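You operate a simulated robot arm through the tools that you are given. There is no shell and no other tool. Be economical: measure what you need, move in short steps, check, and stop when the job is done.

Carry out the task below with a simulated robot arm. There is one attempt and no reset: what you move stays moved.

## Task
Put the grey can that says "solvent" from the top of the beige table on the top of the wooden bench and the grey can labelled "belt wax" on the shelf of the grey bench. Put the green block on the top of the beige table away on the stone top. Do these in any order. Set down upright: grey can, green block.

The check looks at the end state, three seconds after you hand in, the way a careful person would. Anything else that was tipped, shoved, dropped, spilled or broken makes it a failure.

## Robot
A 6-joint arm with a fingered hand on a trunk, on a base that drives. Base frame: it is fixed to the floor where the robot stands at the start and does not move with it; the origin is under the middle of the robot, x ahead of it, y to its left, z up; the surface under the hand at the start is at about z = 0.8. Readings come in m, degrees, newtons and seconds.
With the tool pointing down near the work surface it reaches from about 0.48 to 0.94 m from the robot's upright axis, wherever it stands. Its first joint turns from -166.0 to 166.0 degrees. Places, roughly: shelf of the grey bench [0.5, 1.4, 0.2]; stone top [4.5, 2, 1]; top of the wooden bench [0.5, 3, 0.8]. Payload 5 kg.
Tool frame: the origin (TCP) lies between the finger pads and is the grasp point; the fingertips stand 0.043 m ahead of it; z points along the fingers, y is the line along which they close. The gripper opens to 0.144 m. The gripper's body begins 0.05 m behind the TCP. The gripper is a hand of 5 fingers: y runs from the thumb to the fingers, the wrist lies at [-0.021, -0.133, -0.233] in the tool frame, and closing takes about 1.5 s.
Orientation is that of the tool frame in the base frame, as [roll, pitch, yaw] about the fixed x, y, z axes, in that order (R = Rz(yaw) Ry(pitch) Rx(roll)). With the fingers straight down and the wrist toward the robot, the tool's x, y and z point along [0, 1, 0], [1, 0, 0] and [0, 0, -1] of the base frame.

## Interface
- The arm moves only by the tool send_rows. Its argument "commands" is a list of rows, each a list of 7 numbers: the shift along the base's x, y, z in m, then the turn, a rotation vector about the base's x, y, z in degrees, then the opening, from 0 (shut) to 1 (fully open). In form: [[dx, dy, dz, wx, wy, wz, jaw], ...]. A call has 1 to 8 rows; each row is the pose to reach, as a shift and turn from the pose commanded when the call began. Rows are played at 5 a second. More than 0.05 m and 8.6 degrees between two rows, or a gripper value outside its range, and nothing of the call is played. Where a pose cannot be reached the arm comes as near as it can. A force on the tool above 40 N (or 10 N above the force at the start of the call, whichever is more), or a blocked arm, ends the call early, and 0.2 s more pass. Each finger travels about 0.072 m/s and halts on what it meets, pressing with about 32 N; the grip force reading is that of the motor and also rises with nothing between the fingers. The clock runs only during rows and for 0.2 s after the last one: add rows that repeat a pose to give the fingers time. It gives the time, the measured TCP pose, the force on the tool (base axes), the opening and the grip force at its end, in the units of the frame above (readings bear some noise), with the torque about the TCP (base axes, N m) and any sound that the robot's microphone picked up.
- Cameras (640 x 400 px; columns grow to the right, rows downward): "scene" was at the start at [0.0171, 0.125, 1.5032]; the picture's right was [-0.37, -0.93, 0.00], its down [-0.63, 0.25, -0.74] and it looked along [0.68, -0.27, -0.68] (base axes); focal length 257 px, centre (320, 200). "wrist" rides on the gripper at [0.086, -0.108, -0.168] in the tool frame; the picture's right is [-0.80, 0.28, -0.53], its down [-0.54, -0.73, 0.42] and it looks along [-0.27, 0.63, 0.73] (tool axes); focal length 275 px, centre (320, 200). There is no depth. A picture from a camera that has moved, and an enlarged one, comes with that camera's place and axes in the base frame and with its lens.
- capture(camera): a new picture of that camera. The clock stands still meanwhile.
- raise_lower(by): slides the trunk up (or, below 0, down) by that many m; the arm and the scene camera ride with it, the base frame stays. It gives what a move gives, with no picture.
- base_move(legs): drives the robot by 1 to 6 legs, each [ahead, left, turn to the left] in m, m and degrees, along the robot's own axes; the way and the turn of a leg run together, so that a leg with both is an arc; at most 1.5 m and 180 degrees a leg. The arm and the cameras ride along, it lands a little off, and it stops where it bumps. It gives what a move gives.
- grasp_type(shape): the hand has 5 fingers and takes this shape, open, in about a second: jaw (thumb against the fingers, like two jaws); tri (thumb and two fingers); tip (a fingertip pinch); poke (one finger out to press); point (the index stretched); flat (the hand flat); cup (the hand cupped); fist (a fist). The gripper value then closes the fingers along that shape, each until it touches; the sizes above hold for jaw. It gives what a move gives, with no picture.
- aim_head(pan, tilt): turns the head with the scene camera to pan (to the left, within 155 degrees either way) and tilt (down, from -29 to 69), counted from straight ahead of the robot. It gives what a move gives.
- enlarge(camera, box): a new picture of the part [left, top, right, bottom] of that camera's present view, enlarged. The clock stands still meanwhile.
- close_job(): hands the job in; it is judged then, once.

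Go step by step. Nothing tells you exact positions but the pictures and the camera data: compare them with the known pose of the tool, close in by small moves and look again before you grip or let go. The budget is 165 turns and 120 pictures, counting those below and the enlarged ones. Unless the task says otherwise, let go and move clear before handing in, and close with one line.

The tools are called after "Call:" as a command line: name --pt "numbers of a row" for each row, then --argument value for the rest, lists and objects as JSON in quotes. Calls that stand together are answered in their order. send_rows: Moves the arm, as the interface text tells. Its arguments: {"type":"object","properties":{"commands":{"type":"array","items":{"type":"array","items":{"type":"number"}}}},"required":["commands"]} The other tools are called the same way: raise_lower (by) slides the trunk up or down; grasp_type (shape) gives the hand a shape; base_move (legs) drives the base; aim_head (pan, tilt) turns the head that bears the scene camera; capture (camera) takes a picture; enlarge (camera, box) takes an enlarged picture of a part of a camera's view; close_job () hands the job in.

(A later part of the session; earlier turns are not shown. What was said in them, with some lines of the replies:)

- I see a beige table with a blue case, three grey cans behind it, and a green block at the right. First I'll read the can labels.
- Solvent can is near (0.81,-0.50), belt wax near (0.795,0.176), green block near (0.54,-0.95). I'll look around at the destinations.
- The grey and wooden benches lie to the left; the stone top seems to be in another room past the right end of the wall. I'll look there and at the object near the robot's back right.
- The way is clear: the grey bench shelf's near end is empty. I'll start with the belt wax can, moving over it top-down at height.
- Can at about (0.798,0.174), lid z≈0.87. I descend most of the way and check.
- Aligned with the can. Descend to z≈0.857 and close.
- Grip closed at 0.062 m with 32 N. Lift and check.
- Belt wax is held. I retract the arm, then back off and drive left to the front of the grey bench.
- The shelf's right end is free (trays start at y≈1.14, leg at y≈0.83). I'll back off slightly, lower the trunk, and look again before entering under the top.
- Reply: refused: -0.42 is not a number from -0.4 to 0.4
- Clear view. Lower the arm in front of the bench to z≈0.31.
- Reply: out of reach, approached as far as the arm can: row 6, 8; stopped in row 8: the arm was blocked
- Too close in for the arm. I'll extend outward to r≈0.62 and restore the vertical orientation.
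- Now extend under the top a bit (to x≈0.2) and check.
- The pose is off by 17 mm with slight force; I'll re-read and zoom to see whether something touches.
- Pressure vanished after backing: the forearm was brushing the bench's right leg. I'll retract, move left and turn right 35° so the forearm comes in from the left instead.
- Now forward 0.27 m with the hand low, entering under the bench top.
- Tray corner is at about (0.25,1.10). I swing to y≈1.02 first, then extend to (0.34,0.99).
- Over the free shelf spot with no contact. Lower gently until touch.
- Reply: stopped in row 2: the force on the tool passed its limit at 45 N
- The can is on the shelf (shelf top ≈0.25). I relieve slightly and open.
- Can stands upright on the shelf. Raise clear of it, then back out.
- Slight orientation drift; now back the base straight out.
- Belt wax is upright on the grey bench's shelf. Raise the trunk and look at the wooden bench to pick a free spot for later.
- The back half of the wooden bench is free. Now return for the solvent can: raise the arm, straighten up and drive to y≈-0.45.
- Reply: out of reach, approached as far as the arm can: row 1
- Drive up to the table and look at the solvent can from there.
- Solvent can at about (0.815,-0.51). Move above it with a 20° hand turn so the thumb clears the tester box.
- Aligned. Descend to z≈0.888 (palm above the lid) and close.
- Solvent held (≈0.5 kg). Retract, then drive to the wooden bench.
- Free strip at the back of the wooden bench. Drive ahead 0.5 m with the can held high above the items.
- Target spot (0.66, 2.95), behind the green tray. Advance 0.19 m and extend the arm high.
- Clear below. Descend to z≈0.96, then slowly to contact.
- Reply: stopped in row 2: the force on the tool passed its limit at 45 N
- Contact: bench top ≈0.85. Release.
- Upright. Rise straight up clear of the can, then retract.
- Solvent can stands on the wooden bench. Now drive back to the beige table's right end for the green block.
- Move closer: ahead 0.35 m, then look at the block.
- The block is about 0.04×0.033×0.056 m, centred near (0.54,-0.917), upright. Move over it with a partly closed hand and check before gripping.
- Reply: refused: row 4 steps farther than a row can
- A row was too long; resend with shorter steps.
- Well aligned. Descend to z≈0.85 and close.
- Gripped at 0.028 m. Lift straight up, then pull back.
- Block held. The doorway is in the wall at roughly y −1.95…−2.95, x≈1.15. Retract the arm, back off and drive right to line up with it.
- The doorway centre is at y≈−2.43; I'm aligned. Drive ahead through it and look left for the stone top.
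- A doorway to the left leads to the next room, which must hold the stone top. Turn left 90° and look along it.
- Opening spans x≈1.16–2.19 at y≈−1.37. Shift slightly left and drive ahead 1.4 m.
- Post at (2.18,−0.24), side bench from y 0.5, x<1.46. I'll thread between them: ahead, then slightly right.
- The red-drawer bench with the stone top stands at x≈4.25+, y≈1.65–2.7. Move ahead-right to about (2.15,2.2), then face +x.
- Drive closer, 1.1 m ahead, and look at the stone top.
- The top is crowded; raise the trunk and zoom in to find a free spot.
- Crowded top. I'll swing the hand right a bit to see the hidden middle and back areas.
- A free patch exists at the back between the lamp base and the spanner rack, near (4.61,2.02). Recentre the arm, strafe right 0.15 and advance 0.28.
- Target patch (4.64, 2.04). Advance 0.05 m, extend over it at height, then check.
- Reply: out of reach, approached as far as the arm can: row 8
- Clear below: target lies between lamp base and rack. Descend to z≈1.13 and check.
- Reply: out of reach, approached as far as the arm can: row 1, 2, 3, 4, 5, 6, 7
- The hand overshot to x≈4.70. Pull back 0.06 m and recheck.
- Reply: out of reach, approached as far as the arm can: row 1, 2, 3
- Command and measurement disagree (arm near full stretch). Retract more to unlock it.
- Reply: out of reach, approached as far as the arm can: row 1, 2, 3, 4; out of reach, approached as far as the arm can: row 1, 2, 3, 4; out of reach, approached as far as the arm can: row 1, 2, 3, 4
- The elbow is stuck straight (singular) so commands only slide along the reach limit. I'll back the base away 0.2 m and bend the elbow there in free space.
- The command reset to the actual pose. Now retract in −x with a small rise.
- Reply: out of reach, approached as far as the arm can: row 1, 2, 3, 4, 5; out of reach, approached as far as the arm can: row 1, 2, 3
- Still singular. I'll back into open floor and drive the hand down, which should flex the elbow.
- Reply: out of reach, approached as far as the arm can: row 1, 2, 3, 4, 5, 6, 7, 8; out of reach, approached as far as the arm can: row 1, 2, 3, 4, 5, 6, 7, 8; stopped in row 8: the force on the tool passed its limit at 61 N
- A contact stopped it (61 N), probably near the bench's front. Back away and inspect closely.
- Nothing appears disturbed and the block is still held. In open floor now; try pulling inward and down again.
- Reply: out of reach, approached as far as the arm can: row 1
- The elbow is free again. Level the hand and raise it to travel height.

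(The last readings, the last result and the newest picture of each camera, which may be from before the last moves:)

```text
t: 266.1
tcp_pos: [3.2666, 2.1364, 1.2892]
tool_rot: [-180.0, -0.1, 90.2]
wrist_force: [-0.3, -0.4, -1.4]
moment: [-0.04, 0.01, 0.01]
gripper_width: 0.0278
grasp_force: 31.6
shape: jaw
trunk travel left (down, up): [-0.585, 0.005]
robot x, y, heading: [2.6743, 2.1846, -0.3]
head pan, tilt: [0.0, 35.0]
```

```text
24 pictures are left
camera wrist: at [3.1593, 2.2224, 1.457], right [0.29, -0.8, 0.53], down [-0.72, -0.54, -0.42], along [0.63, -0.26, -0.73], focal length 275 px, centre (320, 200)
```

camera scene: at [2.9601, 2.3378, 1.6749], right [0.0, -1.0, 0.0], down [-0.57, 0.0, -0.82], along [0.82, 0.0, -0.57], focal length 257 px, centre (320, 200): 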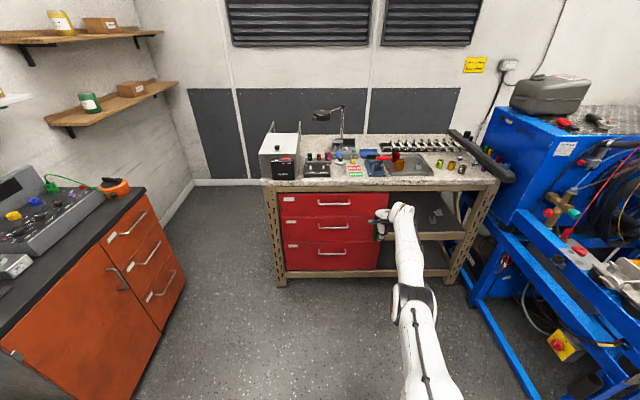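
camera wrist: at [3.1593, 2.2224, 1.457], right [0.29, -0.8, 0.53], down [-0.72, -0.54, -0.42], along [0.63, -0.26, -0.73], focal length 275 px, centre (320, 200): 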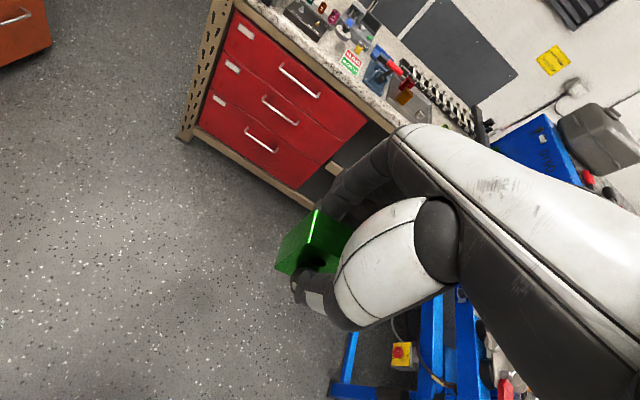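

Block unchanged in the grip. Drive back to the bench (robot x≈3.78), hand high.

Call:
base_move --legs '[[0.9, -0.09, 0.3], [0.2, 0, 0]]'

Call:
capture --camera "scene"

Call:
capture --camera "wrist"

```text
t: 272.1
tcp_pos: [4.3877, 2.0655, 1.2876]
tool_rot: [179.9, 0.0, 91.4]
wrist_force: [0.4, 0.0, -2.5]
moment: [0.02, 0.04, 0.0]
gripper_width: 0.0276
grasp_force: 31.6
shape: jaw
trunk travel left (down, up): [-0.585, 0.005]
robot x, y, heading: [3.796, 2.1012, 0.5]
head pan, tilt: [0.0, 35.0]
```

```text
23 pictures are left
camera scene: at [3.8208, 2.2567, 1.6746], right [0.01, -1.0, 0.0], down [-0.57, -0.01, -0.82], along [0.82, 0.01, -0.57], focal length 257 px, centre (320, 200)
```

scene: 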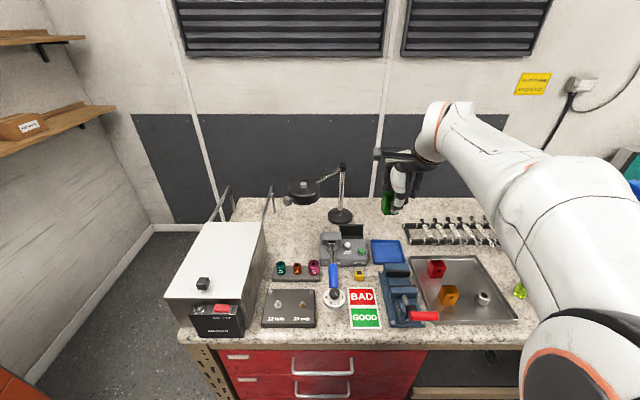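

```text
22 pictures are left
camera wrist: at [4.2772, 2.1495, 1.4561], right [0.3, -0.79, 0.53], down [-0.71, -0.56, -0.42], along [0.63, -0.25, -0.73], focal length 275 px, centre (320, 200)
```

wrist: 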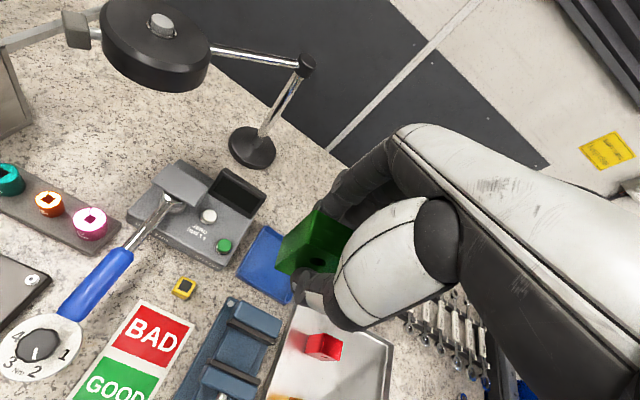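

Extend to (4.605, 2.035) and lower partway.

Call:
send_rows --pt "0.045 -0.006 0 0 0 -0.3 0.08" --pt "0.09 -0.012 0 0 0 -0.6 0.08" --pt "0.135 -0.018 -0.005 0 0 -0.9 0.08" --pt "0.18 -0.025 -0.01 0 0 -1.2 0.08" --pt "0.217 -0.03 -0.025 0 0 -1.4 0.08" --pt "0.217 -0.03 -0.07 0 0 -1.4 0.08" --pt "0.217 -0.03 -0.11 0 0 -1.4 0.08" --pt "0.217 -0.03 -0.14 0 0 -1.4 0.08"

Call:
capture --camera "wrist"

Call:
enlarge --camera "scene" --box '[280, 110, 520, 300]'

```text
t: 273.9
tcp_pos: [4.6047, 2.0357, 1.1465]
tool_rot: [179.9, 0.0, 90.0]
wrist_force: [0.6, -0.3, -1.2]
moment: [0.01, 0.02, 0.01]
gripper_width: 0.0275
grasp_force: 31.9
shape: jaw
trunk travel left (down, up): [-0.585, 0.005]
robot x, y, heading: [3.7923, 2.0991, 0.9]
head pan, tilt: [0.0, 35.0]
```

```text
21 pictures are left
camera wrist: at [4.4955, 2.1216, 1.3136], right [0.28, -0.8, 0.53], down [-0.73, -0.54, -0.42], along [0.63, -0.27, -0.73], focal length 275 px, centre (320, 200)
```

wrist: 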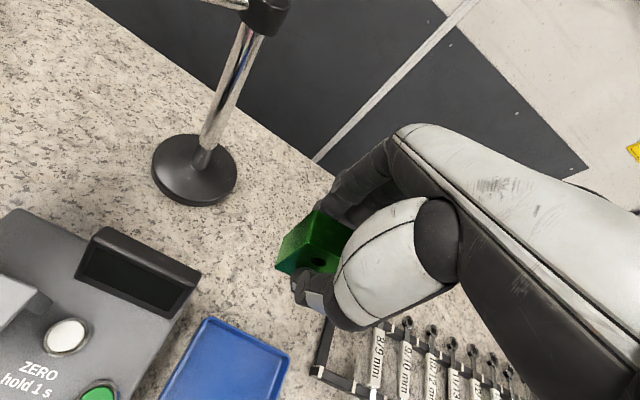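

```text
2.11 times, centred on (400, 205) of scene
camera zoom: at [3.8205, 2.2566, 1.6747], right [0.01, -1.0, 0.0], down [-0.57, -0.01, -0.82], along [0.82, 0.01, -0.57], focal length 541 px, centre (152, 190)
```

zoom: 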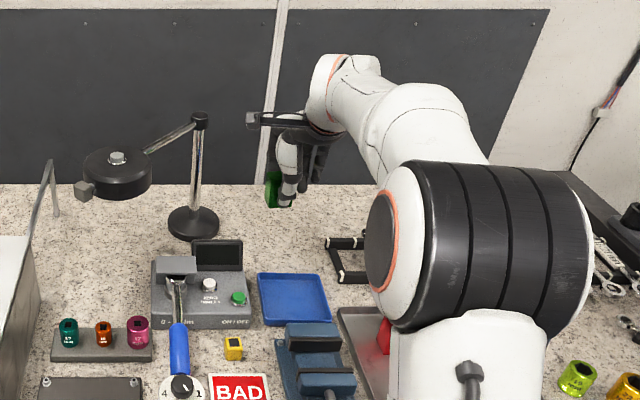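

Clear spot beneath (tray ~6 cm away, lamp base further). Lower slowly to contact.

Call:
send_rows --pt "0 0 -0.01 0 0 0 0.08" --pt "0 0 -0.02 0 0 0 0.08" --pt "0 0 -0.027 0 0 0 0.08" --pt "0 0 -0.034 0 0 0 0.08" --pt "0 0 -0.04 0 0 0 0.08" --pt "0 0 -0.046 0 0 0 0.08" --pt "0 0 -0.051 0 0 0 0.08"

Call:
capture --camera "wrist"

```text
t: 275.6
tcp_pos: [4.604, 2.0367, 1.098]
tool_rot: [180.0, 0.0, 90.1]
wrist_force: [-0.2, 1.0, -1.3]
moment: [0.02, 0.01, -0.05]
gripper_width: 0.0275
grasp_force: 32.2
shape: jaw
trunk travel left (down, up): [-0.585, 0.005]
robot x, y, heading: [3.7934, 2.1002, 0.6]
head pan, tilt: [0.0, 35.0]
```

```text
19 pictures are left
camera wrist: at [4.4949, 2.1224, 1.2655], right [0.28, -0.8, 0.53], down [-0.73, -0.54, -0.42], along [0.63, -0.27, -0.73], focal length 275 px, centre (320, 200)
```

wrist: 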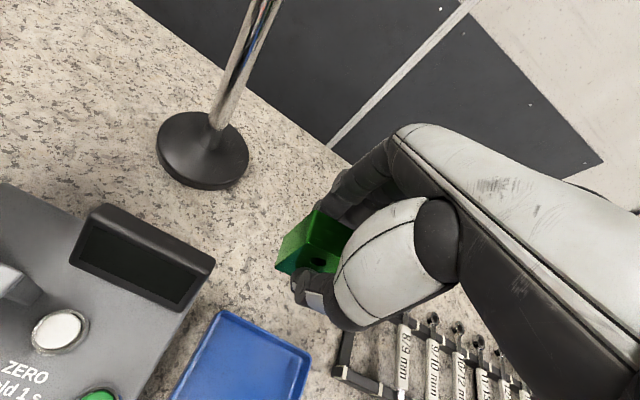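

Not yet touching. Shift +0.018 in x for thumb room and continue down.

Call:
send_rows --pt "0.01 0 0 0 0 0 0.08" --pt "0.018 0 -0.005 0 0 0 0.08" --pt "0.018 0 -0.012 0 0 0 0.08" --pt "0.018 0 -0.018 0 0 0 0.08" --pt "0.018 0 -0.024 0 0 0 0.08" --pt "0.018 0 -0.03 0 0 0 0.08" --pt "0.018 0 -0.035 0 0 0 0.08"

```text
t: 277.1
tcp_pos: [4.6202, 2.0373, 1.0646]
tool_rot: [-180.0, 0.0, 90.0]
wrist_force: [-0.3, 0.5, -0.9]
moment: [-0.01, 0.02, 0.02]
gripper_width: 0.0275
grasp_force: 31.5
shape: jaw
trunk travel left (down, up): [-0.585, 0.005]
robot x, y, heading: [3.7938, 2.101, 1.2]
head pan, tilt: [0.0, 35.0]
```

Call:
send_rows --pt "0 0 -0.005 0 0 0 0.08" --pt "0 0 -0.009 0 0 0 0.08" --pt "0 0 -0.012 0 0 0 0.08" --pt "0 0 -0.015 0 0 0 0.08" --pt "0 0 -0.018 0 0 0 0.08"

Call:
capture --camera "wrist"

```text
t: 278.4
tcp_pos: [4.6215, 2.0367, 1.0442]
tool_rot: [-179.9, -0.1, 90.0]
wrist_force: [0.5, -0.6, -3.0]
moment: [0.0, -0.02, 0.01]
gripper_width: 0.0275
grasp_force: 31.7
shape: jaw
trunk travel left (down, up): [-0.585, 0.005]
robot x, y, heading: [3.7975, 2.0997, 0.9]
head pan, tilt: [0.0, 35.0]
```

```text
18 pictures are left
camera wrist: at [4.5133, 2.1218, 1.2122], right [0.28, -0.8, 0.53], down [-0.73, -0.54, -0.42], along [0.63, -0.27, -0.73], focal length 275 px, centre (320, 200)
```

wrist: 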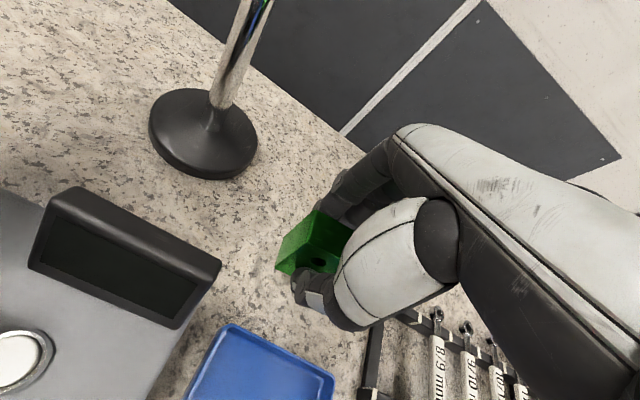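

Still no contact; the block may have shifted up a bit in the grip. Continue in small steps.

Call:
send_rows --pt "0 0 -0.004 0 0 0 0.08" --pt "0 0 -0.008 0 0 0 0.08" --pt "0 0 -0.012 0 0 0 0.08" --pt "0 0 -0.015 0 0 0 0.08" --pt "0 0 -0.018 0 0 0 0.08" --pt "0 0 -0.02 0 0 0 0.08"

Call:
enlarge --camera "wrist" --box '[220, 160, 400, 360]'

```text
t: 279.8
tcp_pos: [4.6218, 2.0366, 1.0252]
tool_rot: [-180.0, 0.1, 90.0]
wrist_force: [0.8, -0.1, -1.9]
moment: [-0.01, 0.03, -0.01]
gripper_width: 0.0272
grasp_force: 31.8
shape: jaw
trunk travel left (down, up): [-0.585, 0.005]
robot x, y, heading: [3.7907, 2.1008, 0.6]
head pan, tilt: [0.0, 35.0]
```

```text
2.00 times, centred on (310, 260) of wrist
camera zoom: at [4.513, 2.1219, 1.1925], right [0.28, -0.8, 0.53], down [-0.73, -0.54, -0.42], along [0.63, -0.27, -0.73], focal length 551 px, centre (340, 80)
```

zoom: 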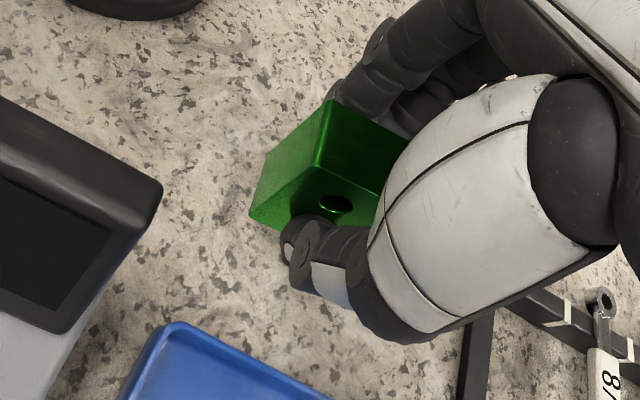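

Call:
send_rows --pt "0 0 -0.005 0 0 0 0.08" --pt "0 0 -0.01 0 0 0 0.08" --pt "0 0 -0.015 0 0 0 0.08" --pt "0 0 -0.019 0 0 0 0.08" --pt "0 0 -0.023 0 0 0 0.08" --pt "0 0 -0.027 0 0 0 0.08"

Call:
capture --camera "wrist"

Call:
enlarge --camera "scene" --box '[320, 120, 480, 250]'

```text
t: 281.1
tcp_pos: [4.622, 2.036, 1.0003]
tool_rot: [179.7, 0.0, 90.0]
wrist_force: [-2.9, -0.1, 11.5]
moment: [0.06, -0.08, 0.06]
gripper_width: 0.0281
grasp_force: 32.2
shape: jaw
trunk travel left (down, up): [-0.585, 0.005]
robot x, y, heading: [3.7954, 2.1019, 0.9]
head pan, tilt: [0.0, 35.0]
```

```text
16 pictures are left
camera wrist: at [4.5125, 2.1219, 1.1683], right [0.28, -0.8, 0.54], down [-0.72, -0.54, -0.43], along [0.63, -0.27, -0.73], focal length 275 px, centre (320, 200)
```

wrist: 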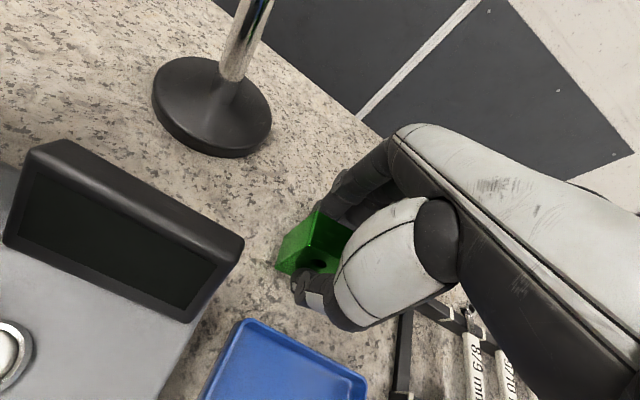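

```text
3.08 times, centred on (400, 185) of scene
camera zoom: at [3.8182, 2.2568, 1.675], right [0.01, -1.0, 0.0], down [-0.57, -0.01, -0.82], along [0.82, 0.01, -0.57], focal length 791 px, centre (74, 246)
```

zoom: 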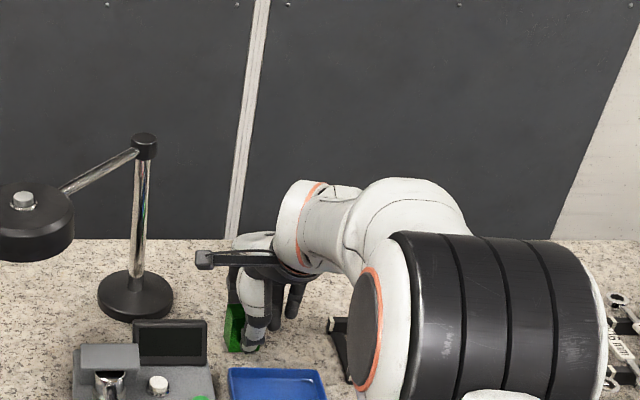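

Contact: the block stands on the stone (top ≈0.95). Open modestly (to ~0.06 m) to keep the thumb clear of the blue tray.

Call:
send_rows --pt "0 0 0 0 0 0 0.22" --pt "0 0 0 0 0 0 0.3" --pt "0 0 0 0 0 0 0.38" --pt "0 0 0 0 0 0 0.42" --pt "0 0 0 0 0 0 0.42"

Call:
enlarge --camera "wrist" --box '[220, 160, 400, 360]'

```text
t: 282.4
tcp_pos: [4.6222, 2.0358, 0.9974]
tool_rot: [180.0, 0.1, 90.0]
wrist_force: [-0.2, 0.8, -0.2]
moment: [0.01, -0.04, -0.02]
gripper_width: 0.06
grasp_force: 0.0
shape: jaw
trunk travel left (down, up): [-0.585, 0.005]
robot x, y, heading: [3.7918, 2.1004, 1.1]
head pan, tilt: [0.0, 35.0]
```

```text
2.00 times, centred on (310, 260) of wrist
camera zoom: at [4.5131, 2.1219, 1.1655], right [0.28, -0.8, 0.53], down [-0.73, -0.54, -0.42], along [0.63, -0.27, -0.73], focal length 551 px, centre (340, 80)
```

zoom: 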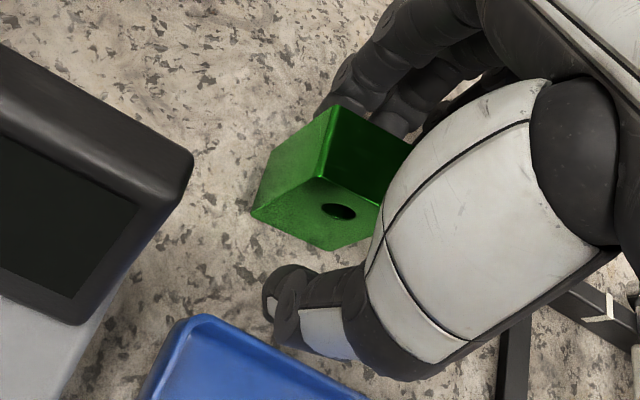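

Block stands free and upright. Rise straight up, then retract.

Call:
send_rows --pt "0 0 0.03 0 0 0 0.42" --pt "0 0 0.06 0 0 0 0.42" --pt "0 0 0.1 0 0 0 0.42" --pt "0 0 0.14 0 0 0 0.42" --pt "0 0 0.18 0 0 0 0.42" --pt "0 0 0.22 0 0 0 0.42" --pt "-0.04 0 0.245 0 0 0 0.42" --pt "-0.08 0 0.26 0 0 0 0.42"

Call:
base_move --legs '[[-0.35, 0, 0]]'

Call:
enlarge --camera "scene" --box '[240, 140, 540, 330]'

Call:
capture --camera "wrist"

```text
t: 284.1
tcp_pos: [4.538, 2.0351, 1.2595]
tool_rot: [-179.9, 0.0, 90.0]
wrist_force: [-0.7, 0.3, -0.6]
moment: [-0.03, -0.05, -0.02]
gripper_width: 0.0602
grasp_force: 0.1
shape: jaw
trunk travel left (down, up): [-0.585, 0.005]
robot x, y, heading: [3.7895, 2.1015, 0.7]
head pan, tilt: [0.0, 35.0]
```

```text
t: 286.4
tcp_pos: [4.1914, 2.0288, 1.2608]
tool_rot: [179.9, 0.0, 89.8]
wrist_force: [-0.9, -1.1, -0.1]
moment: [-0.01, -0.04, -0.01]
gripper_width: 0.0604
grasp_force: 0.0
shape: jaw
trunk travel left (down, up): [-0.585, 0.005]
robot x, y, heading: [3.4466, 2.0971, 0.6]
head pan, tilt: [0.0, 35.0]
```

```text
2.11 times, centred on (390, 235) of scene
camera zoom: at [3.4717, 2.2525, 1.6747], right [0.01, -1.0, 0.0], down [-0.57, -0.01, -0.82], along [0.82, 0.01, -0.57], focal length 541 px, centre (173, 126)
```

zoom: 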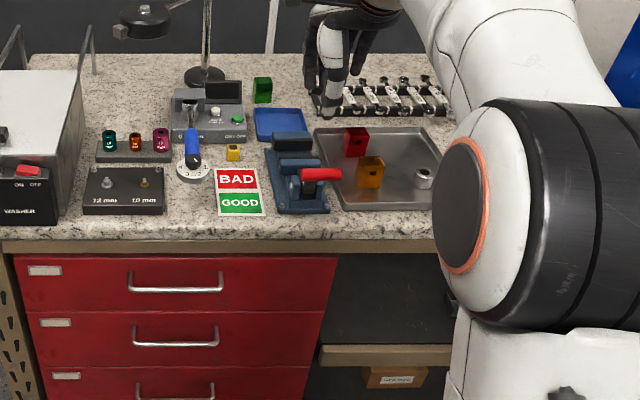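

```text
12 pictures are left
camera wrist: at [4.083, 2.1141, 1.4279], right [0.28, -0.8, 0.53], down [-0.73, -0.54, -0.42], along [0.63, -0.27, -0.73], focal length 275 px, centre (320, 200)
```

wrist: 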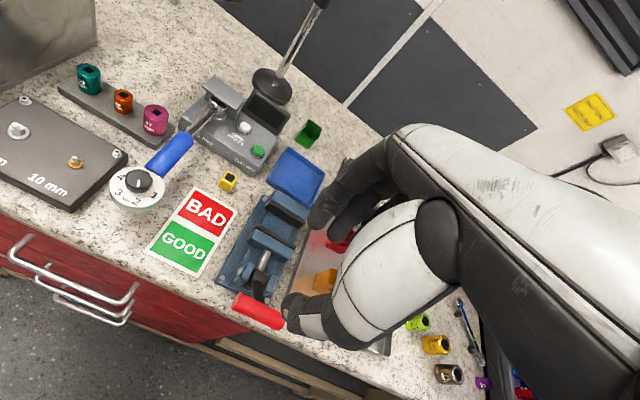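

The green block stands upright on the stone top, both cans are placed, and the hand is clear. Handing in.

Call:
close_job

```text
The job is handed in.
```

All three items are placed upright: the solvent can on the wooden bench top, the belt wax can on the grey bench shelf, and the green block on the stone top. I have handed the job in. The hand once bumped the front of the stone-top bench at about 61 N and the forearm brushed a grey bench leg; nothing looked moved afterwards.
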